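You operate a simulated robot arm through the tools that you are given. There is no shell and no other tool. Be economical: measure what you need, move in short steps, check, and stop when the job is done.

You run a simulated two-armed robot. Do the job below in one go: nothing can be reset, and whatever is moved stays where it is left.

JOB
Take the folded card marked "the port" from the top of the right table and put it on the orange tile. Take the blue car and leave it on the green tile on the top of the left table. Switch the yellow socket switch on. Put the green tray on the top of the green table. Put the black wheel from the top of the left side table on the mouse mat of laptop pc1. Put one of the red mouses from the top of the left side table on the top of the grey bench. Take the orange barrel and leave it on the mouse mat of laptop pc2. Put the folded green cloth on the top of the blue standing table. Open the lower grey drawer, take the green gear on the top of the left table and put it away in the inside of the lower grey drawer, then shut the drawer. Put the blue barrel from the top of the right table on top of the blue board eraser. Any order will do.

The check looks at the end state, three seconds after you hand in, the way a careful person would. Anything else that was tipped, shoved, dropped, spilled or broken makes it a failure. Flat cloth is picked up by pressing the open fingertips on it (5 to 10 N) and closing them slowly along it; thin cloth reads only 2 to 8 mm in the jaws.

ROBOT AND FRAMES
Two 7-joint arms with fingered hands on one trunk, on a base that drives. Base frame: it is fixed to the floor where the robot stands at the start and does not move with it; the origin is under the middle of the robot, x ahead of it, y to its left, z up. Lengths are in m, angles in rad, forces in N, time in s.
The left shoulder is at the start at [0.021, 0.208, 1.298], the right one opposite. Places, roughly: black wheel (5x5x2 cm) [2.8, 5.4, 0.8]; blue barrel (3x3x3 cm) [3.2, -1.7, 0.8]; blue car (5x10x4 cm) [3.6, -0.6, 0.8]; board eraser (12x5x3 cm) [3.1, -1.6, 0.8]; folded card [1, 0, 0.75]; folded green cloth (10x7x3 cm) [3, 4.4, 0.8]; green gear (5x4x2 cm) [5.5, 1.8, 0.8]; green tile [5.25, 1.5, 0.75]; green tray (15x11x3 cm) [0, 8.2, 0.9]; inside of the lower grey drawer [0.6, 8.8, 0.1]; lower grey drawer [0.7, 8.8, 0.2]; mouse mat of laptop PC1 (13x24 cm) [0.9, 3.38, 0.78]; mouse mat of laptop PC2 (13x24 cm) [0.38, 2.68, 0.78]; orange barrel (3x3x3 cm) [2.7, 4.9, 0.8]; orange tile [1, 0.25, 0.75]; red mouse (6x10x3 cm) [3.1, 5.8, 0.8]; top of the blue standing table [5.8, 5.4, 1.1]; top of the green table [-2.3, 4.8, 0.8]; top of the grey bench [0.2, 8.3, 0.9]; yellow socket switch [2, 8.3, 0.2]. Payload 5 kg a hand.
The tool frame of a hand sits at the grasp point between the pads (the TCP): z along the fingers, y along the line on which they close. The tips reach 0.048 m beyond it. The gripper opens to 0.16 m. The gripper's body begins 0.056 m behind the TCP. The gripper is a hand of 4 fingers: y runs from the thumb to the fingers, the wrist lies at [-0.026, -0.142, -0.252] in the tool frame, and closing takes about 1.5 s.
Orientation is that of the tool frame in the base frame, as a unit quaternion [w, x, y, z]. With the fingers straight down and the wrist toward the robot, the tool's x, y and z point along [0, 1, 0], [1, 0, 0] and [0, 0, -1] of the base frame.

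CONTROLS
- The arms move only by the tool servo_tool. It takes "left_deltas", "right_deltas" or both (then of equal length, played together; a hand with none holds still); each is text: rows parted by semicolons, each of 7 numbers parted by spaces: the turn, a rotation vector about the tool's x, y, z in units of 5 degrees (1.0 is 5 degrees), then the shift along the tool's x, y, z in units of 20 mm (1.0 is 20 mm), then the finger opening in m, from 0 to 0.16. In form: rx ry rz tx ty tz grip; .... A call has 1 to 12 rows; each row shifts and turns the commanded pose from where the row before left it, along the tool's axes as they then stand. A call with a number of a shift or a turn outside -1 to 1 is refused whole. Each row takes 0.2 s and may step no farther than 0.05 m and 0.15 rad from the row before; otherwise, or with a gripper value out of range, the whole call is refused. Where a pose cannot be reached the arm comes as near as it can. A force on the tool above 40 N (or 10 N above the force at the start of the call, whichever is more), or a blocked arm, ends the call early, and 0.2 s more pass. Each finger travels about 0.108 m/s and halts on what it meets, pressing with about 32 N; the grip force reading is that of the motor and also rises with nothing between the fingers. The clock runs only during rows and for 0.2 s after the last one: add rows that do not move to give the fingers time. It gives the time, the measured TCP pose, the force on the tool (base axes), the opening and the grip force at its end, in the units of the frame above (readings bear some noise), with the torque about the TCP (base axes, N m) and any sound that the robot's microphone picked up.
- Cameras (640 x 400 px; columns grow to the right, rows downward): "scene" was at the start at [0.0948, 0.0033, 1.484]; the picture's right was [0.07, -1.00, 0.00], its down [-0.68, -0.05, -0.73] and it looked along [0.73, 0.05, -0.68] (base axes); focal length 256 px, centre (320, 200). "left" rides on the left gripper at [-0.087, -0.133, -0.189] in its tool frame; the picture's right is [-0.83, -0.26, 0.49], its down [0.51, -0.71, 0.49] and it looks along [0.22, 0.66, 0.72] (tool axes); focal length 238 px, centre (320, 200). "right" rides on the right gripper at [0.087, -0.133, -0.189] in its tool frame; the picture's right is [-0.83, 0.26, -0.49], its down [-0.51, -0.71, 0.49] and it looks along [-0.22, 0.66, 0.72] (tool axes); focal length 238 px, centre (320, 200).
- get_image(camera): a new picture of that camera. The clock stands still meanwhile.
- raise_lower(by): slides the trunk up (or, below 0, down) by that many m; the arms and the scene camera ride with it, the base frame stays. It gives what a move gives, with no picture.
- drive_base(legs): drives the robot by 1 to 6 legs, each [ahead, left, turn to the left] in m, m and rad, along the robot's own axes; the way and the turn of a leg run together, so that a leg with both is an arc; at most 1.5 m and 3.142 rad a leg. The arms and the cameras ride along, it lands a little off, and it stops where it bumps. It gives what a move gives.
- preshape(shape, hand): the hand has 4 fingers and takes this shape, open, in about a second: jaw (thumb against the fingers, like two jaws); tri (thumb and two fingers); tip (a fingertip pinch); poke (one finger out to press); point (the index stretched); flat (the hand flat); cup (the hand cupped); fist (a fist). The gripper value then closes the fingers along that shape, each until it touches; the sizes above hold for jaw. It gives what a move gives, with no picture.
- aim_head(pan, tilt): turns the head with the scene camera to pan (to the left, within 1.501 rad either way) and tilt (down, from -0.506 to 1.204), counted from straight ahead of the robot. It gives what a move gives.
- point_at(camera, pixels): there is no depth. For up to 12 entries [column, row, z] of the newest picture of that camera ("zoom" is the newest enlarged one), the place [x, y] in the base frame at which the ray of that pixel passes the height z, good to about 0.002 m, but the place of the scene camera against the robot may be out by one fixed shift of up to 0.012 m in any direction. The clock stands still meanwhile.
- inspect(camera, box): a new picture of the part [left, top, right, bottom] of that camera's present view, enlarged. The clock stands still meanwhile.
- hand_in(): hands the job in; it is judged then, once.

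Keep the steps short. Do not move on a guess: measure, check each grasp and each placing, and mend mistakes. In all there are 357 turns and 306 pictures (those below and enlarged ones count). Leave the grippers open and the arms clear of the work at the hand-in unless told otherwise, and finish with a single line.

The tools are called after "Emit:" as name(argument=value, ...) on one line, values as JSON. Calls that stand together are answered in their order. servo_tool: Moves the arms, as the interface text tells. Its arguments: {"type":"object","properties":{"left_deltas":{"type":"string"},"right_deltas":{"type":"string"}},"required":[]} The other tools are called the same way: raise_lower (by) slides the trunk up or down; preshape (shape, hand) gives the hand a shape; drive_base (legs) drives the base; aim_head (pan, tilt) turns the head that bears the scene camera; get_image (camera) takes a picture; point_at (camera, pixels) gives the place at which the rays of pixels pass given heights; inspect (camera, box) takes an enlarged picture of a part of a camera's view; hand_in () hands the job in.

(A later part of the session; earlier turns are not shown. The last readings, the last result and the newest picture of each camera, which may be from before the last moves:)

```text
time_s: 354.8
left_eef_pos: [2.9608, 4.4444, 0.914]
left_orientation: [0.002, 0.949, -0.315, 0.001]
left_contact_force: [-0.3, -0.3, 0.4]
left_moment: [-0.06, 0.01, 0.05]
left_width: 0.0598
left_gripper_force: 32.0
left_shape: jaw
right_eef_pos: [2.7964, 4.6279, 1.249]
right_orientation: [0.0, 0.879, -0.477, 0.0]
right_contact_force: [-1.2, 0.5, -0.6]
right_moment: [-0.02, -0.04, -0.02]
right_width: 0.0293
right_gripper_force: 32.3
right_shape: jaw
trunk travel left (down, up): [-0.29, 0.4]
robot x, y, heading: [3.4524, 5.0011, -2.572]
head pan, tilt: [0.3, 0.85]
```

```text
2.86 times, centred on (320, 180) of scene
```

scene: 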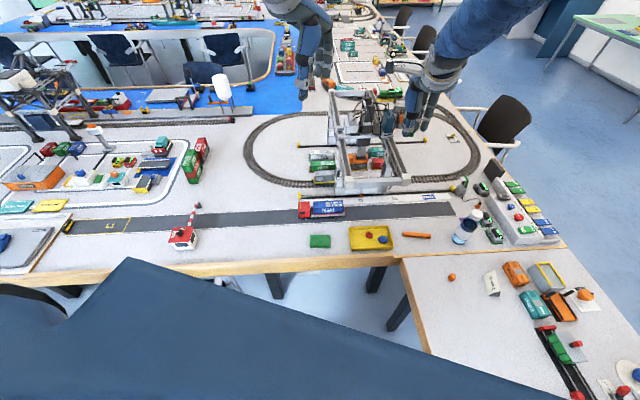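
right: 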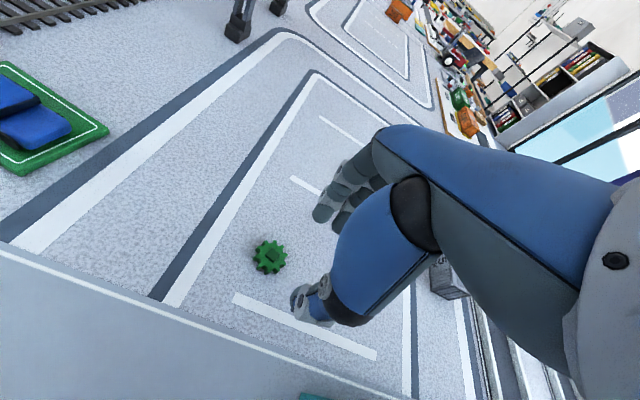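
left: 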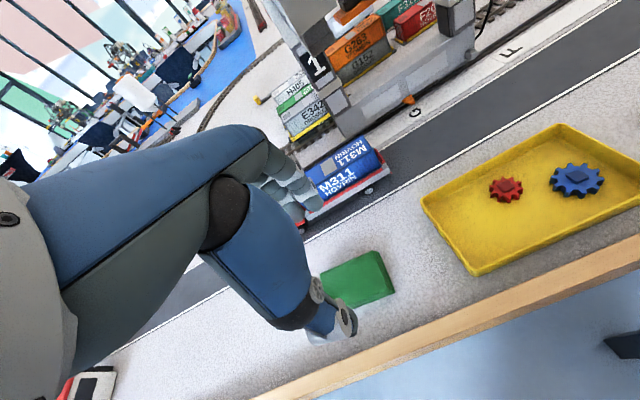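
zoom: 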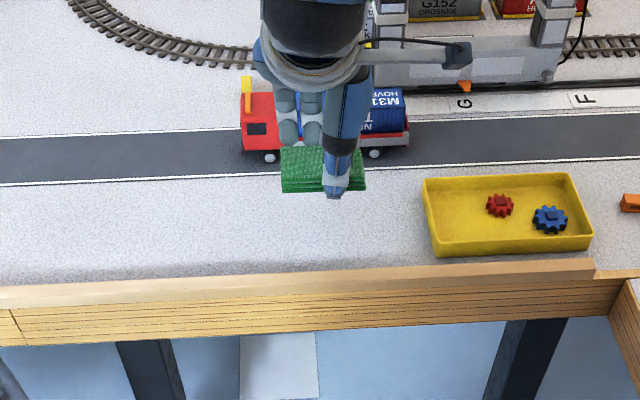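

The cloth is held. I'll raise the trunk, move away from the table and turn toward the blue standing table.

Emit:
raise_lower(by=0.38)

Emit:
drive_base(legs=[[-0.28, -0.1, 0], [-0.36, 0.66, 0], [0, 0, -1.4], [0, 0, -1.3]])

Emit:
aim_head(pan=0.0, tilt=0.6)

Emit:
get_image(camera="scene")

```text
time_s: 358.4
left_eef_pos: [2.9606, 4.4441, 1.2944]
left_orientation: [0.001, 0.949, -0.315, 0.001]
left_contact_force: [-0.2, -0.7, 0.0]
left_moment: [0.0, -0.02, 0.01]
left_width: 0.0593
left_gripper_force: 31.4
left_shape: jaw
right_eef_pos: [2.7981, 4.6277, 1.6293]
right_orientation: [0.0, 0.878, -0.478, 0.0]
right_contact_force: [-0.2, -0.6, -0.1]
right_moment: [-0.01, 0.0, -0.02]
right_width: 0.0292
right_gripper_force: 31.9
right_shape: jaw
trunk travel left (down, up): [-0.67, 0.02]
robot x, y, heading: [3.4544, 4.999, -2.572]
head pan, tilt: [0.3, 0.85]
```

```text
time_s: 370.8
left_eef_pos: [4.5165, 5.5912, 1.294]
left_orientation: [-0.001, 0.118, 0.993, 0.0]
left_contact_force: [-0.7, 0.4, 0.1]
left_moment: [-0.02, 0.03, -0.02]
left_width: 0.0589
left_gripper_force: 32.8
left_shape: jaw
right_eef_pos: [4.7379, 5.4869, 1.629]
right_orientation: [0.0, 0.291, 0.957, 0.0]
right_contact_force: [0.3, 0.5, -0.8]
right_moment: [0.0, 0.0, 0.01]
right_width: 0.0269
right_gripper_force: 32.4
right_shape: jaw
trunk travel left (down, up): [-0.67, 0.02]
robot x, y, heading: [4.2872, 4.8827, 0.974]
head pan, tilt: [0.3, 0.85]
```

```text
time_s: 371.6
left_eef_pos: [4.5171, 5.5904, 1.2945]
left_orientation: [0.0, 0.117, 0.993, 0.001]
left_contact_force: [0.6, -0.1, -0.2]
left_moment: [-0.04, 0.01, 0.05]
left_width: 0.0589
left_gripper_force: 31.9
left_shape: jaw
right_eef_pos: [4.739, 5.486, 1.6299]
right_orientation: [0.0, 0.291, 0.957, 0.0]
right_contact_force: [0.0, -0.1, 0.3]
right_moment: [0.03, 0.01, 0.01]
right_width: 0.0268
right_gripper_force: 31.2
right_shape: jaw
trunk travel left (down, up): [-0.67, 0.02]
robot x, y, heading: [4.2858, 4.8815, 0.976]
head pan, tilt: [0.0, 0.6]
```

```text
170 pictures are left
```

scene: 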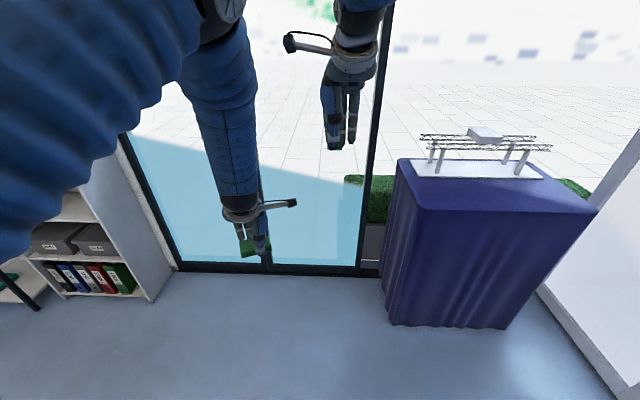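

Emit:
point_at(camera="scene", pixels=[[418, 207, 1.1], [597, 210, 1.1], [398, 160, 1.1], [560, 165, 1.1], [415, 177, 1.1], [542, 178, 1.1], [390, 320, 0], [520, 325, 0], [540, 290, 0], [180, 268, 0]])

Emit:
inspect(camera="right", box=[220, 150, 420, 330])

Emit:
inspect(camera="scene", box=[380, 110, 620, 250])

```text
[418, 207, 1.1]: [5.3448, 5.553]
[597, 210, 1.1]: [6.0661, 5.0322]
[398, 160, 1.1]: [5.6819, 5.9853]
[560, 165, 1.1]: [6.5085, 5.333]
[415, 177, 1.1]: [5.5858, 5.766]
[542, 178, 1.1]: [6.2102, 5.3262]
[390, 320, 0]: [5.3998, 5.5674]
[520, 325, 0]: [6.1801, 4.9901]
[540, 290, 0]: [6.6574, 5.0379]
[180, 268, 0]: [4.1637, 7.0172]
```

```text
2.22 times, centred on (320, 240) of right
```

zoom: 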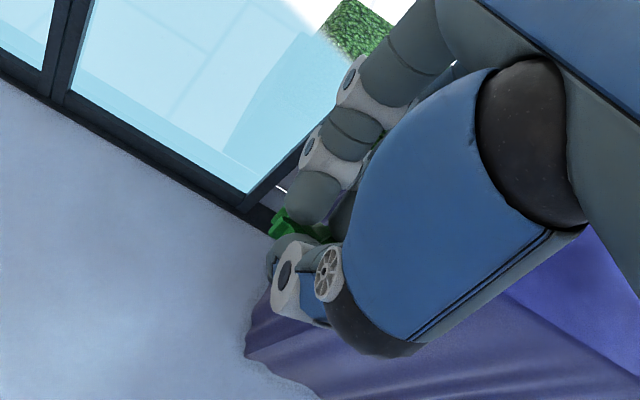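

```text
2.67 times, centred on (500, 180) of scene
```

zoom: 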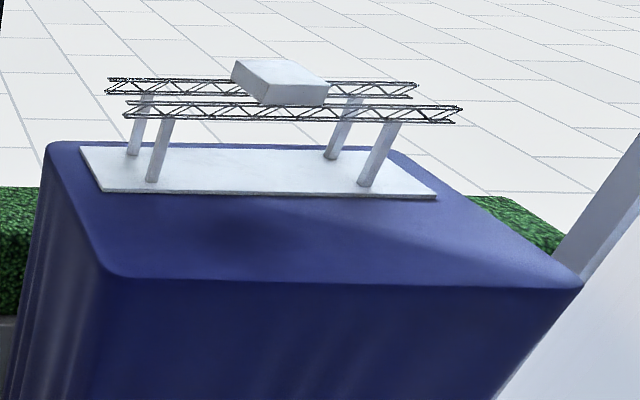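

The free front strip of the standing table is about 0.31 m deep. I'll drive there; the cloth goes to about (5.79,5.41).

Emit:
drive_base(legs=[[0.47, -0.98, 0]])

Emit:
aim_head(pan=0.0, tilt=0.9)

Emit:
get_image(camera="scene")

Emit:
get_image(camera="left")

```text
time_s: 377.1
left_eef_pos: [5.5737, 5.423, 1.294]
left_orientation: [-0.001, 0.112, 0.994, 0.001]
left_contact_force: [0.3, -0.1, 0.3]
left_moment: [-0.03, -0.04, 0.0]
left_width: 0.059
left_gripper_force: 31.9
left_shape: jaw
right_eef_pos: [5.7989, 5.3218, 1.6299]
right_orientation: [0.001, 0.285, 0.958, 0.001]
right_contact_force: [-0.2, -0.5, -0.3]
right_moment: [-0.03, -0.01, 0.01]
right_width: 0.0266
right_gripper_force: 31.5
right_shape: jaw
trunk travel left (down, up): [-0.67, 0.02]
robot x, y, heading: [5.3475, 4.7079, 0.988]
head pan, tilt: [0.0, 0.6]
```

```text
time_s: 377.9
left_eef_pos: [5.575, 5.4225, 1.2939]
left_orientation: [-0.003, 0.111, 0.994, 0.0]
left_contact_force: [0.1, -0.6, -0.5]
left_moment: [0.03, 0.03, 0.0]
left_width: 0.0589
left_gripper_force: 32.2
left_shape: jaw
right_eef_pos: [5.7988, 5.3217, 1.6291]
right_orientation: [0.0, 0.285, 0.958, 0.001]
right_contact_force: [0.1, 1.2, -1.0]
right_moment: [0.04, 0.0, 0.03]
right_width: 0.0268
right_gripper_force: 32.0
right_shape: jaw
trunk travel left (down, up): [-0.67, 0.02]
robot x, y, heading: [5.3459, 4.7124, 0.994]
head pan, tilt: [0.0, 0.901]
```

```text
167 pictures are left
```

scene: 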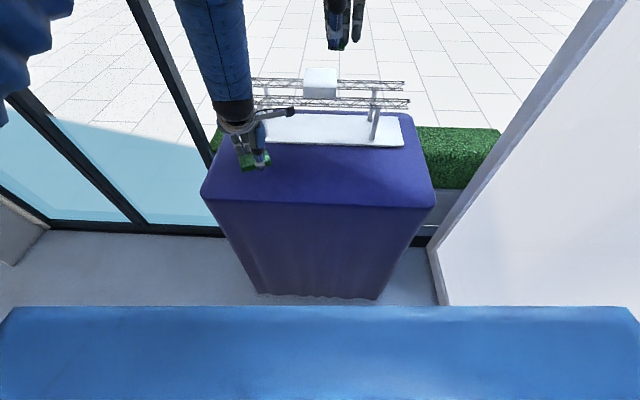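

```text
166 pictures are left
```

left: 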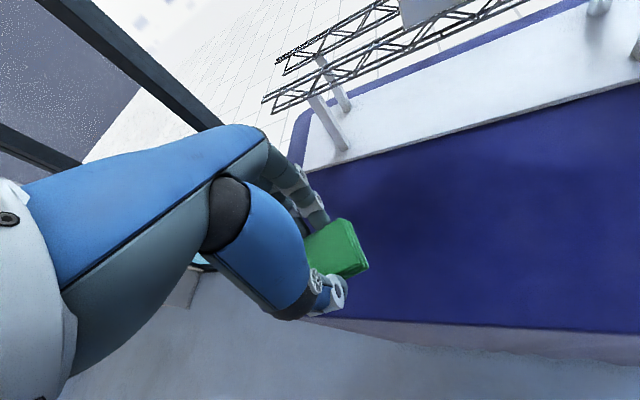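

Emit:
servo_tool(left_deltas="0 0 0 -1 0.27 0 0.03;0 0 0 -1 0.27 0 0.03;0 0 0 -1 0.27 0 0.03;0 0 0 -1 0.27 0 0.03;0 0 0 -1 0.27 0 0.03;0 0 0 -1 0.27 0 0.03;0 0 0 -1 0.27 0 0.03;0 0 0 -1 0.27 0 0.03;0 0 0 -1 0.27 0 0.03;0 0 0 0 0 1 0.03;0 0 0 0 0 1 0.03;0 0 0 0 0 0 0.03")

Emit:
get_image(camera="left")

Emit:
inspect(camera="scene", box=[180, 60, 460, 260])

```text
time_s: 380.6
left_eef_pos: [5.7636, 5.4301, 1.254]
left_orientation: [0.0, 0.111, 0.994, 0.001]
left_contact_force: [0.0, -0.4, -0.4]
left_moment: [0.02, 0.02, -0.01]
left_width: 0.0589
left_gripper_force: 32.2
left_shape: jaw
right_eef_pos: [5.7986, 5.3207, 1.63]
right_orientation: [0.0, 0.286, 0.958, 0.0]
right_contact_force: [0.2, -0.4, 0.9]
right_moment: [0.05, -0.03, -0.01]
right_width: 0.0267
right_gripper_force: 32.6
right_shape: jaw
trunk travel left (down, up): [-0.67, 0.02]
robot x, y, heading: [5.3522, 4.7103, 0.99]
head pan, tilt: [0.0, 0.901]
```

```text
165 pictures are left
```

left: 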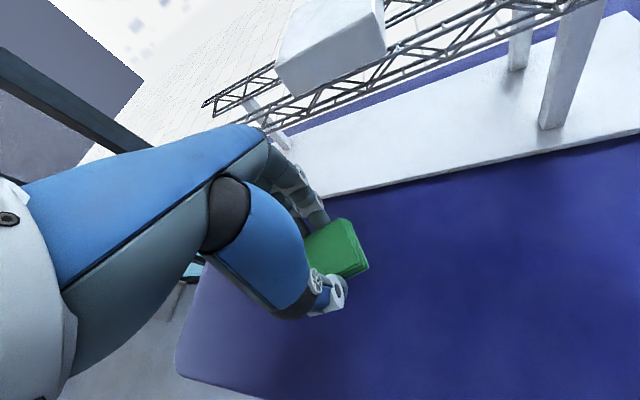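

```text
2.00 times, centred on (320, 160) of scene
```

zoom: 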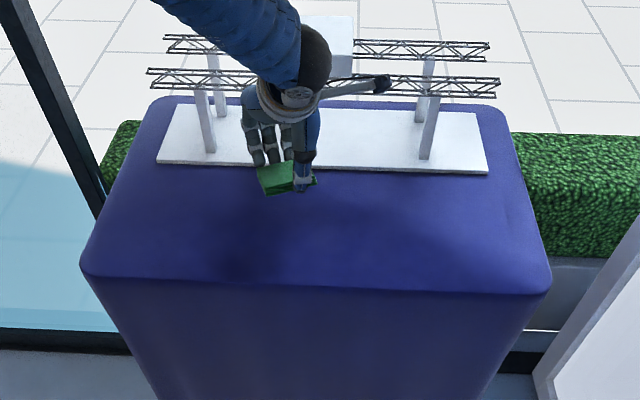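

I'll move 4 cm back from the model's beams, then lower until contact.

Emit:
servo_tool(left_deltas="0 0 0 0 -1 0 0.03;0 0 0 0 -1 0 0.03;0 0 0 0 0 1 0.03;0 0 0 0 0 1 0.03;0 0 0 0 0 0.8 0.03;0 0 0 0 0 0.5 0.03;0 0 0 0 0 0.3 0.03;0 0 0 0 0 0.2 0.03;0 0 0 0 0 0.2 0.03;0 0 0 0 0 0 0.03")

Emit:
get_image(camera="left")

```text
time_s: 382.8
left_eef_pos: [5.7519, 5.393, 1.1736]
left_orientation: [-0.001, 0.111, 0.994, 0.001]
left_contact_force: [0.3, 0.2, 0.1]
left_moment: [0.03, 0.01, -0.04]
left_width: 0.0587
left_gripper_force: 31.5
left_shape: jaw
right_eef_pos: [5.7989, 5.3232, 1.6289]
right_orientation: [0.0, 0.286, 0.958, 0.0]
right_contact_force: [-0.5, -0.1, -0.2]
right_moment: [0.0, -0.01, 0.01]
right_width: 0.0268
right_gripper_force: 31.8
right_shape: jaw
trunk travel left (down, up): [-0.67, 0.02]
robot x, y, heading: [5.3463, 4.7117, 0.992]
head pan, tilt: [0.0, 0.901]
```

```text
163 pictures are left
```

left: 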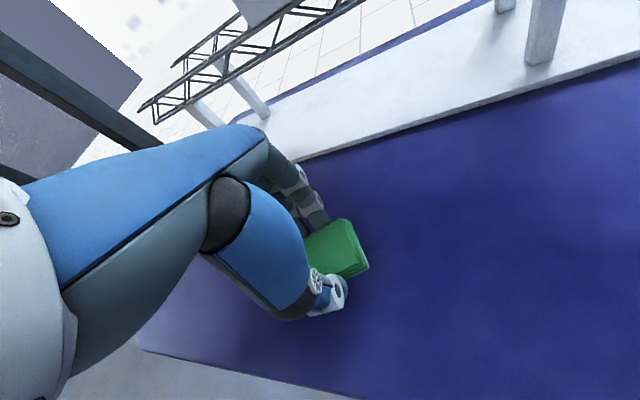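

Emit:
servo_tool(left_deltas="0 0 0 0 0 0.2 0.03;0 0 0 0 0 0.2 0.03;0 0 0 0 0 0.15 0.03;0 0 0 0 0 0.15 0.03;0 0 0 0 0 0.1 0.03;0 0 0 0 0 0.1 0.03;0 0 0 0 0 0.1 0.03;0 0 0 0 0 0 0.03")

```text
time_s: 384.6
left_eef_pos: [5.7527, 5.3913, 1.1538]
left_orientation: [-0.001, 0.111, 0.994, 0.001]
left_contact_force: [0.6, -0.3, 0.2]
left_moment: [-0.01, -0.02, 0.02]
left_width: 0.059
left_gripper_force: 31.7
left_shape: jaw
right_eef_pos: [5.7976, 5.321, 1.6291]
right_orientation: [0.0, 0.286, 0.958, 0.0]
right_contact_force: [-0.7, -0.1, -0.1]
right_moment: [0.0, -0.02, -0.01]
right_width: 0.0264
right_gripper_force: 31.9
right_shape: jaw
trunk travel left (down, up): [-0.67, 0.02]
robot x, y, heading: [5.3465, 4.7096, 0.988]
head pan, tilt: [0.0, 0.901]
```

Emit:
servo_tool(left_deltas="0 0 0 0 0 0.15 0.03;0 0 0 0 0 0.15 0.03;0 0 0 0 0 0.15 0.03;0 0 0 0 0 0.1 0.03;0 0 0 0 0 0.1 0.03;0 0 0 0 0 0.1 0.03;0 0 0 0 0 0.1 0.03;0 0 0 0 0 0 0.03")

Emit:
inspect(camera="scene", box=[220, 80, 380, 220])

```text
time_s: 386.2
left_eef_pos: [5.7531, 5.3947, 1.1448]
left_orientation: [0.002, 0.109, 0.994, 0.004]
left_contact_force: [-7.8, -9.0, 25.3]
left_moment: [-0.64, 0.54, 0.07]
left_width: 0.0602
left_gripper_force: 32.3
left_shape: jaw
right_eef_pos: [5.797, 5.3205, 1.6291]
right_orientation: [0.0, 0.285, 0.958, 0.001]
right_contact_force: [0.1, 0.6, -0.1]
right_moment: [-0.1, 0.01, 0.01]
right_width: 0.0268
right_gripper_force: 31.9
right_shape: jaw
trunk travel left (down, up): [-0.67, 0.02]
robot x, y, heading: [5.3503, 4.7106, 0.988]
head pan, tilt: [0.0, 0.901]
stopped in row 8 (left hand): the force on the tool passed its limit at 40 N (the readings are from after the stop); the commanded pose is now the measured one
```

```text
2.86 times, centred on (300, 150) of scene
```

zoom: 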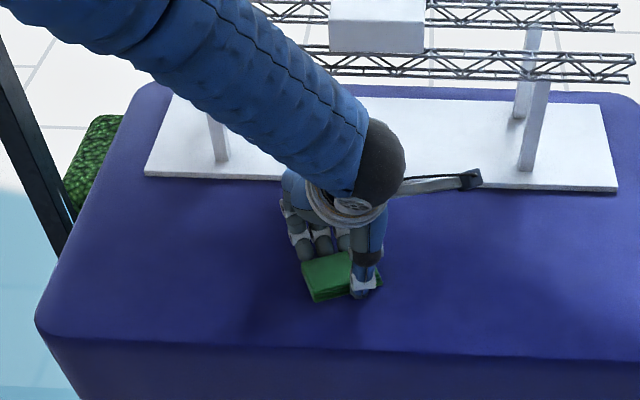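

Contact. I'll ease up and open.

Emit:
servo_tool(left_deltas="0 0 0 0 0 -0.1 0.05;0 0 0 0 0 0 0.065;0 0 0 0 0 0 0.075;0 0 0 0 0 0 0.085;0 0 0 0 0 0 0.095;0 0 0 0 0 0 0.1;0 0 0 0 0 -0.3 0.1;0 0 0 0 0 -1 0.1;0 0 0 0 0 -1 0.1;0 0 0 0 0 -1 0.1;0 0 0 0 0 -1 0.1;0 0 0 0 0 0 0.1")

Emit:
inspect(camera="scene", box=[220, 80, 380, 220])

Emit:
inspect(camera="left", box=[240, 150, 440, 330])

```text
time_s: 388.8
left_eef_pos: [5.7552, 5.3948, 1.2293]
left_orientation: [0.0, 0.11, 0.994, 0.004]
left_contact_force: [-0.2, -0.3, 0.0]
left_moment: [-0.02, 0.04, -0.01]
left_width: 0.0996
left_gripper_force: 0.1
left_shape: jaw
right_eef_pos: [5.7984, 5.3219, 1.6298]
right_orientation: [0.001, 0.286, 0.958, 0.0]
right_contact_force: [0.5, 0.0, -0.9]
right_moment: [0.01, 0.0, 0.05]
right_width: 0.0268
right_gripper_force: 31.8
right_shape: jaw
trunk travel left (down, up): [-0.67, 0.02]
robot x, y, heading: [5.3439, 4.7095, 0.991]
head pan, tilt: [0.0, 0.901]
```

```text
2.86 times, centred on (300, 150) of scene
```

zoom: 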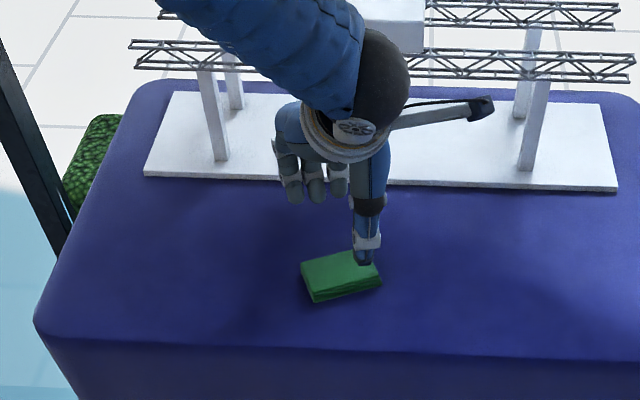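

```text
2.22 times, centred on (340, 240) of left
```

zoom: 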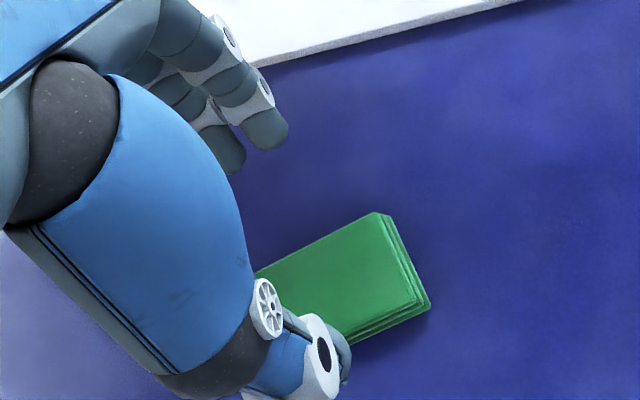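

The cloth is on the standing table. I'll raise the left hand, back off, turn and drive to the side table for a red mouse.

Emit:
servo_tool(left_deltas="0 0 0 0 -0.5 -1 0.12;0 0 0 0 -0.5 -1 0.12;0 0 0 0 -0.5 -1 0.12;0 0 0 0 -0.5 -1 0.12;0 0 0 0 -0.5 -1 0.12;0 0 0 0 -0.5 -1 0.12;0 0 0 0 -0.5 -1 0.12;0 0 0 0 -0.5 -1 0.12")

Emit:
drive_base(legs=[[-0.37, 0, 0], [0, 0, 1.515], [1.2, 0, 0]])

Emit:
aim_head(pan=0.1, tilt=0.75)

Emit:
get_image(camera="scene")

```text
time_s: 390.6
left_eef_pos: [5.7363, 5.3138, 1.3887]
left_orientation: [-0.001, 0.11, 0.994, 0.005]
left_contact_force: [-0.7, 0.0, -0.4]
left_moment: [0.02, 0.01, 0.02]
left_width: 0.1198
left_gripper_force: 0.1
left_shape: jaw
right_eef_pos: [5.7971, 5.3212, 1.6299]
right_orientation: [0.001, 0.285, 0.958, 0.001]
right_contact_force: [-1.0, 0.3, -0.1]
right_moment: [0.05, -0.04, -0.06]
right_width: 0.0269
right_gripper_force: 31.9
right_shape: jaw
trunk travel left (down, up): [-0.67, 0.02]
robot x, y, heading: [5.3492, 4.71, 0.994]
head pan, tilt: [0.0, 0.901]
```

```text
time_s: 402.4
left_eef_pos: [3.6035, 5.5236, 1.3881]
left_orientation: [-0.002, -0.597, 0.802, 0.003]
left_contact_force: [0.5, -0.2, 0.1]
left_moment: [-0.02, 0.04, -0.02]
left_width: 0.1199
left_gripper_force: 0.0
left_shape: jaw
right_eef_pos: [3.602, 5.5853, 1.6302]
right_orientation: [0.001, -0.445, 0.896, 0.0]
right_contact_force: [-0.2, -0.7, 0.4]
right_moment: [0.02, 0.01, 0.0]
right_width: 0.0269
right_gripper_force: 31.6
right_shape: jaw
trunk travel left (down, up): [-0.67, 0.02]
robot x, y, heading: [4.1815, 5.099, 2.49]
head pan, tilt: [0.0, 0.901]
```

```text
time_s: 403.1
left_eef_pos: [3.6034, 5.5254, 1.389]
left_orientation: [-0.002, -0.597, 0.802, 0.003]
left_contact_force: [0.1, -0.1, -0.1]
left_moment: [-0.04, -0.04, -0.01]
left_width: 0.12
left_gripper_force: 0.1
left_shape: jaw
right_eef_pos: [3.6002, 5.5843, 1.6302]
right_orientation: [0.0, -0.445, 0.895, 0.0]
right_contact_force: [-0.3, 0.5, -0.6]
right_moment: [0.0, 0.01, -0.01]
right_width: 0.0268
right_gripper_force: 32.1
right_shape: jaw
trunk travel left (down, up): [-0.67, 0.02]
robot x, y, heading: [4.1787, 5.095, 2.491]
head pan, tilt: [0.099, 0.75]
```

```text
159 pictures are left
```

scene: 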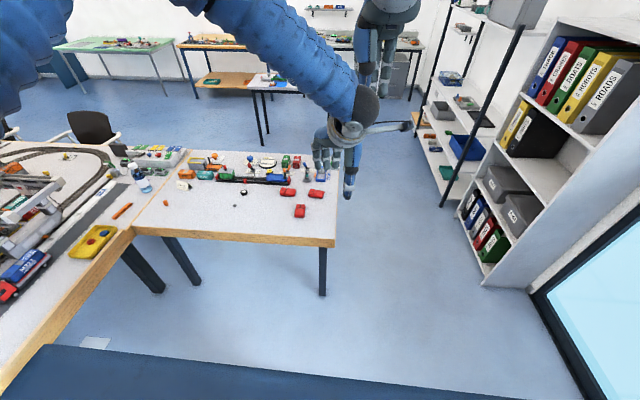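

Emit:
drive_base(legs=[[0.54, 0, 0]])

Emit:
get_image(camera="left")

Emit:
aim_head(pan=0.1, tilt=0.95)

Emit:
get_image(camera="scene")

```text
time_s: 406.3
left_eef_pos: [3.1659, 5.8721, 1.3887]
left_orientation: [-0.003, -0.594, 0.805, 0.004]
left_contact_force: [1.4, -0.3, 0.5]
left_moment: [-0.01, 0.04, 0.0]
left_width: 0.1198
left_gripper_force: 0.1
left_shape: jaw
right_eef_pos: [3.1646, 5.9316, 1.6296]
right_orientation: [0.0, -0.441, 0.897, 0.001]
right_contact_force: [0.8, -0.8, -0.1]
right_moment: [0.03, 0.04, -0.01]
right_width: 0.0268
right_gripper_force: 32.4
right_shape: jaw
trunk travel left (down, up): [-0.67, 0.02]
robot x, y, heading: [3.7347, 5.4392, 2.479]
head pan, tilt: [0.099, 0.75]
```

```text
158 pictures are left
```

left: 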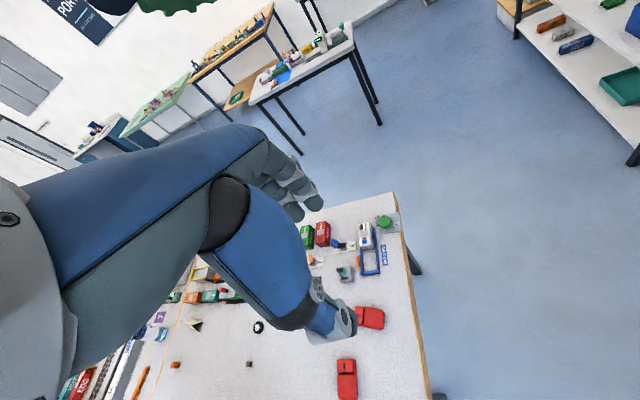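

```text
time_s: 407.1
left_eef_pos: [3.1655, 5.8733, 1.3872]
left_orientation: [-0.003, -0.594, 0.805, 0.003]
left_contact_force: [0.1, 0.3, -0.3]
left_moment: [0.02, -0.04, -0.05]
left_width: 0.1197
left_gripper_force: 0.1
left_shape: jaw
right_eef_pos: [3.1635, 5.9333, 1.6294]
right_orientation: [0.0, -0.441, 0.898, -0.001]
right_contact_force: [-0.2, 0.1, 0.0]
right_moment: [-0.05, -0.04, 0.01]
right_width: 0.0268
right_gripper_force: 31.9
right_shape: jaw
trunk travel left (down, up): [-0.67, 0.02]
robot x, y, heading: [3.7368, 5.4378, 2.482]
head pan, tilt: [0.099, 0.949]
```

```text
157 pictures are left
```

scene: 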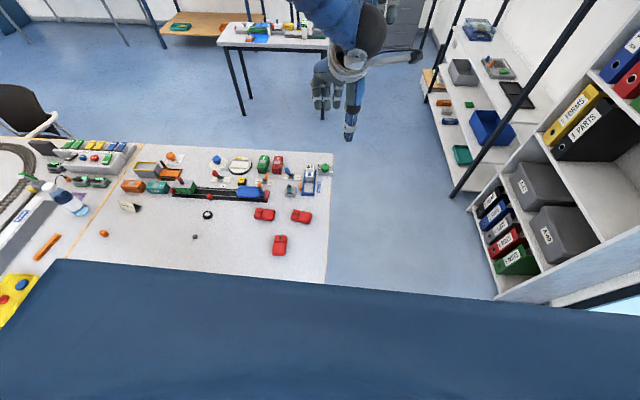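

Emit:
inspect(camera="scene", box=[235, 190, 335, 290])

Emit:
point_at(camera="left", pixels=[[338, 362, 0.78], [355, 359, 0.78], [340, 398, 0.77], [357, 397, 0.77], [347, 379, 0.78], [370, 317, 0.78]])

```text
4.00 times, centred on (285, 240) of scene
```

zoom: 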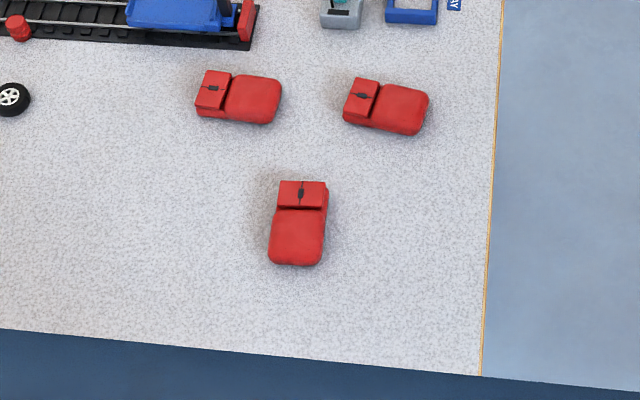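

```text
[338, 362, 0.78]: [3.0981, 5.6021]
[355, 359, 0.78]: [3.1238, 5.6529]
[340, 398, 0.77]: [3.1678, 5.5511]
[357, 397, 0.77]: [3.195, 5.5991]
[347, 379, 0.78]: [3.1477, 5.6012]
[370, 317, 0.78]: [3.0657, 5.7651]
```

The right-hand mouse (scene zoom (385,105)) has its long side across my reach, so it can be gripped across its width. I'll measure it.

Emit:
point_at(camera="zoom", pixels=[[348, 80, 0.782], [428, 92, 0.78], [421, 130, 0.77], [344, 118, 0.77], [386, 104, 0.78], [240, 97, 0.78]])

Emit:
inspect(camera="left", box=[310, 260, 430, 380])

```text
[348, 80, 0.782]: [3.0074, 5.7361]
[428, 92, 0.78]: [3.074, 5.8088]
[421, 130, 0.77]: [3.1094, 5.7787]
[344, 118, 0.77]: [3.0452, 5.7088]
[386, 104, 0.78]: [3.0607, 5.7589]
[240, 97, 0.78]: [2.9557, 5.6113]
```

```text
3.33 times, centred on (370, 320) of left
```

zoom: 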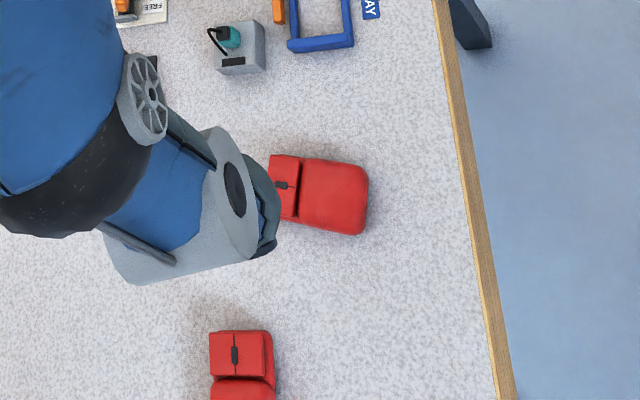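

Emit:
servo_tool(left_deltas="0 0 0 0.5 0 0 0.12;0 0 0 0.5 0 0 0.12;0 0 0.87 0 0 0.5 0.12;0 0 0.87 0 0 0.5 0.12;0 0 0.87 0 0 0.5 0.12;0 0 0.87 0 0 0.5 0.12;0 0 0.87 0 0 0.5 0.12;0 0 0.87 0 0 0.5 0.12", right_deltas="0 0 0 -1 -0.3 0 0.01;0 0 0 -1 -0.3 0 0.01;0 0 0 -1 -0.3 0 0.01;0 0 0 -1 -0.3 0 0.01;0 0 0 -1 -0.3 0 0.01;0 0 0 -1 -0.3 0 0.01;0 0 0 0 0 0 0.01;0 0 0 0 0 0 0.01")

Emit:
raise_lower(by=-0.38)

Emit:
get_image(camera="left")

```text
time_s: 408.9
left_eef_pos: [3.1593, 5.8537, 1.3284]
left_orientation: [-0.003, -0.396, 0.918, 0.002]
left_contact_force: [0.4, -0.1, 0.2]
left_moment: [0.0, -0.01, 0.03]
left_width: 0.1197
left_gripper_force: 0.0
left_shape: jaw
right_eef_pos: [3.2652, 6.007, 1.6271]
right_orientation: [0.0, -0.44, 0.898, 0.001]
right_contact_force: [0.1, -0.7, 0.5]
right_moment: [0.01, 0.0, 0.01]
right_width: 0.0267
right_gripper_force: 32.6
right_shape: jaw
trunk travel left (down, up): [-0.67, 0.02]
robot x, y, heading: [3.7397, 5.4385, 2.48]
head pan, tilt: [0.099, 0.949]
```

```text
time_s: 412.5
left_eef_pos: [3.1607, 5.8525, 0.9483]
left_orientation: [-0.003, -0.396, 0.918, 0.003]
left_contact_force: [-0.1, -0.6, -0.7]
left_moment: [0.0, -0.02, 0.0]
left_width: 0.1198
left_gripper_force: 0.0
left_shape: jaw
right_eef_pos: [3.2658, 6.0059, 1.2492]
right_orientation: [0.0, -0.44, 0.898, 0.0]
right_contact_force: [0.7, -0.1, 0.7]
right_moment: [-0.04, 0.0, 0.01]
right_width: 0.027
right_gripper_force: 32.2
right_shape: jaw
trunk travel left (down, up): [-0.29, 0.4]
robot x, y, heading: [3.7386, 5.44, 2.479]
head pan, tilt: [0.099, 0.949]
```

```text
154 pictures are left
```

left: 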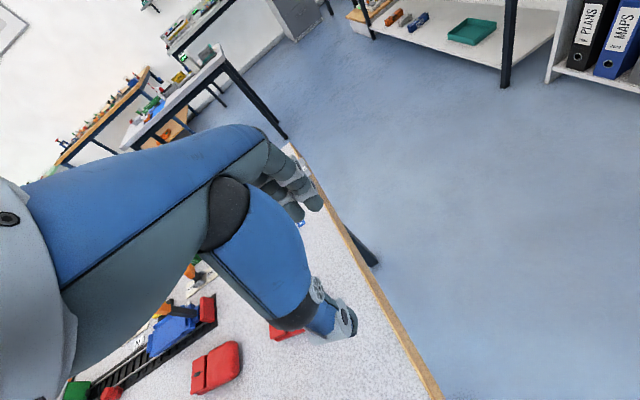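

Emit:
servo_tool(left_deltas="0 0 0 0.865 0.064 0 0.12;0 0 0 0.865 0.064 0 0.12;0 0 0 0.865 0.064 0 0.12;0 0 0 0.865 0.064 0 0.12;0 0 0 0.865 0.064 0 0.12;0 0 0 0.865 0.064 0 0.12;0 0 0 0.865 0.064 0 0.12;0 0 0 0 0 0 0.12")

Emit:
get_image(camera="left")

Emit:
inspect(camera="left", box=[260, 190, 440, 340])

```text
time_s: 414.3
left_eef_pos: [3.0719, 5.7724, 0.9486]
left_orientation: [-0.003, -0.396, 0.918, 0.002]
left_contact_force: [0.3, 0.1, -0.2]
left_moment: [-0.04, -0.01, 0.01]
left_width: 0.1199
left_gripper_force: 0.1
left_shape: jaw
right_eef_pos: [3.2647, 6.0069, 1.2484]
right_orientation: [0.0, -0.44, 0.898, 0.0]
right_contact_force: [0.6, 1.1, -0.1]
right_moment: [-0.04, -0.03, 0.04]
right_width: 0.0271
right_gripper_force: 31.9
right_shape: jaw
trunk travel left (down, up): [-0.29, 0.4]
robot x, y, heading: [3.7382, 5.4366, 2.481]
head pan, tilt: [0.099, 0.949]
```

```text
153 pictures are left
```

left: 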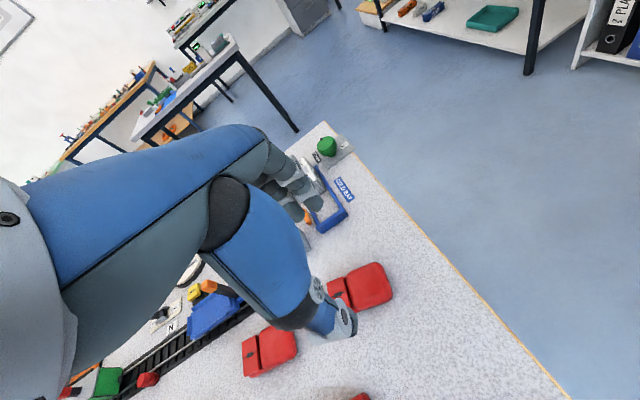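

```text
2.67 times, centred on (350, 265) of left
```

zoom: 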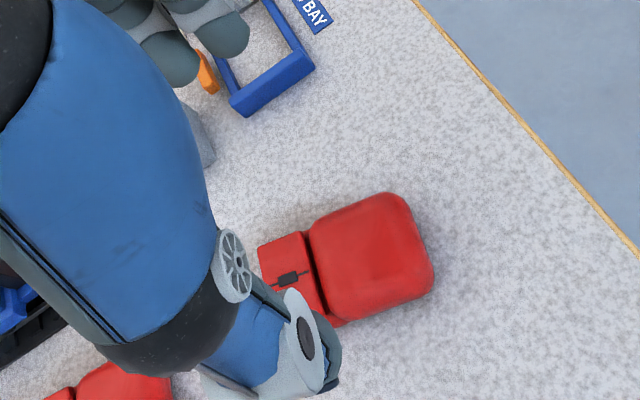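

Emit:
point_at(camera="zoom", pixels=[[262, 243, 0.78], [405, 193, 0.78], [434, 275, 0.775], [350, 315, 0.775], [345, 260, 0.785], [285, 108, 0.78], [235, 112, 0.78], [305, 68, 0.78]])

```text
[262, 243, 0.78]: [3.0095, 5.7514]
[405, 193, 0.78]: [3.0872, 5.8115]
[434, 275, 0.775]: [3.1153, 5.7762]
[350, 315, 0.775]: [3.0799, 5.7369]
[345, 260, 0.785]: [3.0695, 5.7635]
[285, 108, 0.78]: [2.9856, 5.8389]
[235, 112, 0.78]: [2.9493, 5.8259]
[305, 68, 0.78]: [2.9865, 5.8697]
```

I'll turn 8° to square on the mouse and descend with a 10 cm opening.

Emit:
servo_tool(left_deltas="0 0 0.8 0 0 0 0.1;0 0 0.8 0 0 0 0.1;0 0 0 0 0 1 0.1;0 0 0 0 0 1 0.1;0 0 0 0 0 1 0.1;0 0 0 0 0 1 0.1;0 0 0 0 0 1 0.1;0 0 0 0 0 1 0.1;0 0 0 0 0 0.5 0.1;0 0 0 0 0 0 0.1")

Emit:
inspect(camera="left", box=[240, 170, 420, 340])

```text
time_s: 416.5
left_eef_pos: [3.0707, 5.7714, 0.8215]
left_orientation: [-0.002, -0.331, 0.944, 0.002]
left_contact_force: [0.0, -0.2, -0.2]
left_moment: [0.02, -0.02, 0.05]
left_width: 0.1006
left_gripper_force: 0.0
left_shape: jaw
right_eef_pos: [3.2644, 6.0061, 1.2489]
right_orientation: [0.0, -0.441, 0.898, 0.0]
right_contact_force: [-0.3, 0.9, 0.0]
right_moment: [0.02, 0.0, -0.01]
right_width: 0.0267
right_gripper_force: 32.2
right_shape: jaw
trunk travel left (down, up): [-0.29, 0.4]
robot x, y, heading: [3.742, 5.4374, 2.481]
head pan, tilt: [0.099, 0.949]
```

```text
2.35 times, centred on (330, 255) of left
```

zoom: 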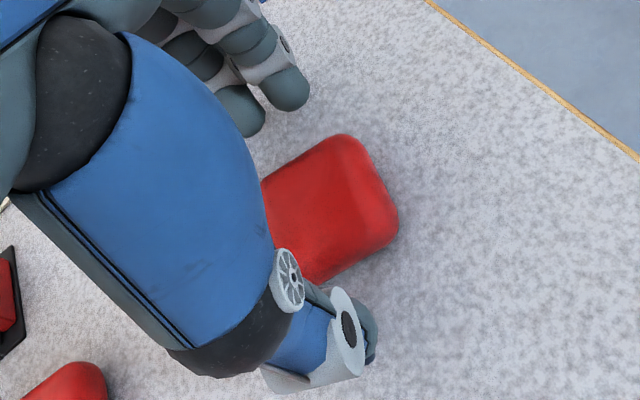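

Well placed. I'll lower 4 mm and close.

Emit:
servo_tool(left_deltas="0 0 0 0 0 0.2 0.09;0 0 0 0 0 0 0.08;0 0 0 0 0 0 0.07;0 0 0 0 0 0 0.06;0 0 0 0 0 0 0.05;0 0 0 0 0 0 0.04;0 0 0 0 0 0 0.03;0 0 0 0 0 0 0.02;0 0 0 0 0 0 0.02")

Emit:
servo_tool(left_deltas="0 0 0 0 0 -0.3 0.02;0 0 0 0 0 -0.6 0.02;0 0 0 0 0 -1 0.02;0 0 0 0 0 -1 0.02;0 0 0 0 0 -1 0.02;0 0 0 0 0 -1 0.02;0 0 0 0 0 0 0.02")

Emit:
inspect(camera="left", box=[240, 170, 420, 340])

```text
time_s: 418.5
left_eef_pos: [3.0709, 5.7731, 0.8157]
left_orientation: [-0.004, -0.331, 0.943, 0.002]
left_contact_force: [-0.4, 0.1, 0.9]
left_moment: [0.02, 0.0, 0.0]
left_width: 0.0543
left_gripper_force: 32.2
left_shape: jaw
right_eef_pos: [3.2653, 6.0074, 1.2485]
right_orientation: [0.0, -0.44, 0.898, 0.001]
right_contact_force: [-0.3, 0.1, 0.3]
right_moment: [-0.04, 0.05, 0.01]
right_width: 0.0269
right_gripper_force: 32.1
right_shape: jaw
trunk travel left (down, up): [-0.29, 0.4]
robot x, y, heading: [3.7378, 5.4361, 2.477]
head pan, tilt: [0.099, 0.949]
```

```text
time_s: 420.1
left_eef_pos: [3.0701, 5.772, 0.9125]
left_orientation: [-0.002, -0.332, 0.943, 0.002]
left_contact_force: [-0.5, 0.0, -0.3]
left_moment: [-0.02, -0.02, -0.02]
left_width: 0.0546
left_gripper_force: 32.2
left_shape: jaw
right_eef_pos: [3.2643, 6.0061, 1.2491]
right_orientation: [0.0, -0.441, 0.898, 0.0]
right_contact_force: [-0.3, 0.6, -0.1]
right_moment: [-0.02, -0.04, -0.02]
right_width: 0.0269
right_gripper_force: 32.3
right_shape: jaw
trunk travel left (down, up): [-0.29, 0.4]
robot x, y, heading: [3.7401, 5.4363, 2.483]
head pan, tilt: [0.099, 0.949]
```

```text
2.35 times, centred on (330, 255) of left
```

zoom: 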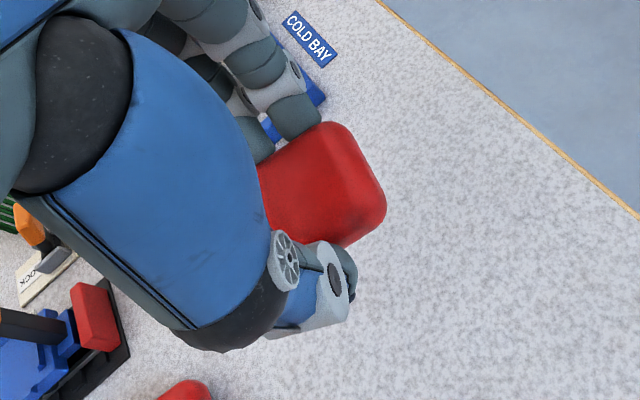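

Mouse held. I'll raise the trunk and survey the corridor ahead to the grey bench.

Emit:
raise_lower(by=0.38)

Emit:
aim_head(pan=-0.15, tilt=0.45)

Emit:
get_image(camera="scene")

```text
time_s: 423.8
left_eef_pos: [3.0695, 5.7722, 1.2914]
left_orientation: [-0.002, -0.332, 0.943, 0.003]
left_contact_force: [-0.2, -0.5, -1.2]
left_moment: [0.02, -0.04, 0.0]
left_width: 0.0543
left_gripper_force: 32.9
left_shape: jaw
right_eef_pos: [3.2644, 6.0083, 1.629]
right_orientation: [0.0, -0.441, 0.897, 0.001]
right_contact_force: [0.3, 0.0, -0.8]
right_moment: [0.01, 0.01, -0.01]
right_width: 0.0268
right_gripper_force: 31.9
right_shape: jaw
trunk travel left (down, up): [-0.67, 0.02]
robot x, y, heading: [3.7376, 5.438, 2.479]
head pan, tilt: [0.099, 0.949]
```

```text
time_s: 424.7
left_eef_pos: [3.0687, 5.7729, 1.2921]
left_orientation: [-0.003, -0.331, 0.944, 0.002]
left_contact_force: [-0.1, 0.8, -1.4]
left_moment: [0.01, 0.02, -0.01]
left_width: 0.0544
left_gripper_force: 31.7
left_shape: jaw
right_eef_pos: [3.265, 6.0055, 1.6297]
right_orientation: [0.0, -0.441, 0.898, 0.0]
right_contact_force: [-0.2, 0.0, -0.4]
right_moment: [-0.01, 0.03, 0.01]
right_width: 0.0267
right_gripper_force: 32.1
right_shape: jaw
trunk travel left (down, up): [-0.67, 0.02]
robot x, y, heading: [3.7371, 5.4391, 2.481]
head pan, tilt: [-0.15, 0.45]
```

```text
149 pictures are left
```

scene: 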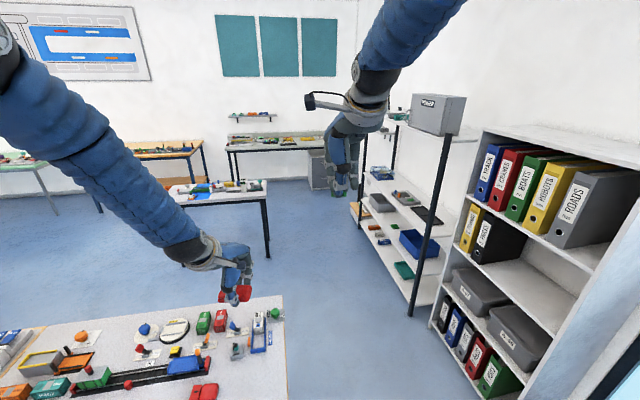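

Emit:
point_at(camera="scene", pixels=[[268, 257, 0], [265, 185, 0.75], [412, 315, 0], [361, 228, 0], [440, 325, 0], [285, 330, 0.75], [320, 188, 0], [228, 150, 0.9], [322, 142, 0.9], [350, 205, 0], [208, 190, 0]])

Emit:
inspect(camera="scene", box=[160, 90, 400, 280])

```text
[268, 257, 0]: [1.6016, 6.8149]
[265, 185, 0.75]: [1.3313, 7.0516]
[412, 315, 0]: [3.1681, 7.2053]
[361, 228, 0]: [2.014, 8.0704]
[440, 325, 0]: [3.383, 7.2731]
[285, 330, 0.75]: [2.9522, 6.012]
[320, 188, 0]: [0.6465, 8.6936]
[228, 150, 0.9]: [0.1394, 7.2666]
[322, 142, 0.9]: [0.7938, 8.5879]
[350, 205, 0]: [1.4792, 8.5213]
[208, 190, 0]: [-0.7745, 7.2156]
```

```text
2.11 times, centred on (280, 185) of scene
```

zoom: 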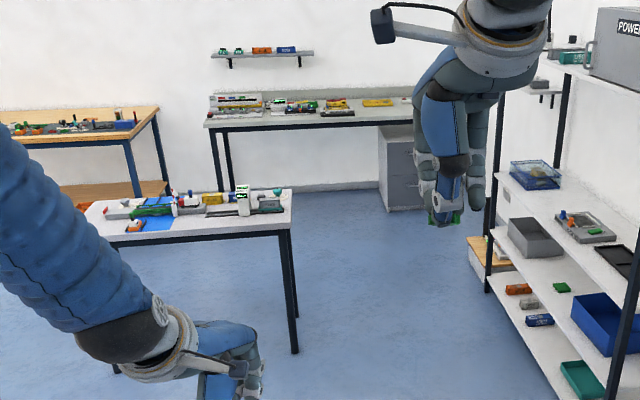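

The corridor between the white table and shelves is about 1.2 m wide. I'll shift to its middle and drive toward the bench.

Emit:
drive_base(legs=[[0, -0.36, 0.022], [1.3, 0, 0]])

Emit:
drive_base(legs=[[1.2, 0, 0]])

Emit:
aim_head(pan=0.0, tilt=0.6)

Emit:
get_image(camera="scene")

```text
time_s: 433.2
left_eef_pos: [2.2339, 6.8437, 1.2933]
left_orientation: [-0.003, -0.338, 0.941, 0.001]
left_contact_force: [0.8, 0.4, -1.3]
left_moment: [0.02, -0.01, 0.03]
left_width: 0.0544
left_gripper_force: 31.9
left_shape: jaw
right_eef_pos: [2.4254, 7.0785, 1.6292]
right_orientation: [0.0, -0.448, 0.894, 0.0]
right_contact_force: [0.4, -0.1, -1.1]
right_moment: [0.02, 0.01, 0.02]
right_width: 0.0267
right_gripper_force: 31.6
right_shape: jaw
trunk travel left (down, up): [-0.67, 0.02]
robot x, y, heading: [2.9034, 6.5181, 2.497]
head pan, tilt: [-0.15, 0.45]
```

```text
time_s: 439.4
left_eef_pos: [1.256, 7.5823, 1.2929]
left_orientation: [-0.003, -0.339, 0.941, 0.002]
left_contact_force: [0.0, 0.3, -0.2]
left_moment: [0.03, 0.0, 0.01]
left_width: 0.0545
left_gripper_force: 32.1
left_shape: jaw
right_eef_pos: [1.4467, 7.8197, 1.628]
right_orientation: [0.0, -0.447, 0.894, 0.0]
right_contact_force: [0.3, 0.8, 0.1]
right_moment: [0.01, 0.01, 0.01]
right_width: 0.0269
right_gripper_force: 32.1
right_shape: jaw
trunk travel left (down, up): [-0.67, 0.02]
robot x, y, heading: [1.927, 7.2561, 2.495]
head pan, tilt: [-0.15, 0.45]
```

```text
time_s: 440.1
left_eef_pos: [1.2556, 7.5832, 1.2924]
left_orientation: [-0.002, -0.339, 0.941, 0.002]
left_contact_force: [0.0, 0.5, 0.3]
left_moment: [0.05, 0.01, -0.02]
left_width: 0.0546
left_gripper_force: 32.6
left_shape: jaw
right_eef_pos: [1.4468, 7.8199, 1.6282]
right_orientation: [0.0, -0.447, 0.894, -0.001]
right_contact_force: [-0.2, -0.2, -0.2]
right_moment: [-0.01, 0.0, -0.01]
right_width: 0.0268
right_gripper_force: 32.1
right_shape: jaw
trunk travel left (down, up): [-0.67, 0.02]
robot x, y, heading: [1.9293, 7.2592, 2.495]
head pan, tilt: [0.0, 0.6]
```

```text
147 pictures are left
```

scene: 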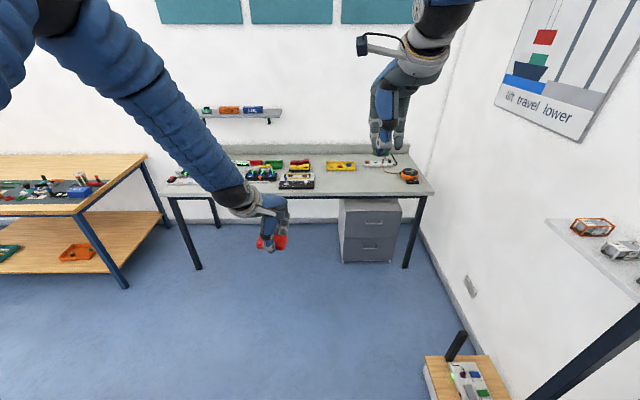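

Emit:
inspect(camera="scene", box=[155, 130, 455, 290])

Emit:
point_at(camera="scene", pixels=[[172, 198, 0.9], [433, 193, 0.9], [198, 267, 0], [405, 265, 0], [343, 262, 0], [400, 262, 0], [260, 170, 0.92], [297, 181, 0.92], [341, 165, 0.92], [410, 175, 0.92], [125, 287, 0]])

```text
2.13 times, centred on (305, 210) of scene
```

zoom: 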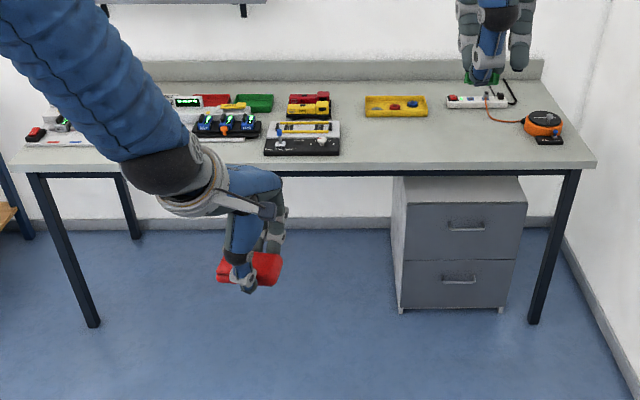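

```text
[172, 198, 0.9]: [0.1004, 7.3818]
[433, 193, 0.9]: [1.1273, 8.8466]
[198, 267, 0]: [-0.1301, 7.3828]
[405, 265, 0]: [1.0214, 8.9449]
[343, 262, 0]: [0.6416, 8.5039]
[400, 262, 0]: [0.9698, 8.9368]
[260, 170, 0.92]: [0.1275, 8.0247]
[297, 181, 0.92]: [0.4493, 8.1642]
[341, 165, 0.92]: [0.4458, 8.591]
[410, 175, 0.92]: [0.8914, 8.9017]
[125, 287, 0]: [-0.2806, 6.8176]
```

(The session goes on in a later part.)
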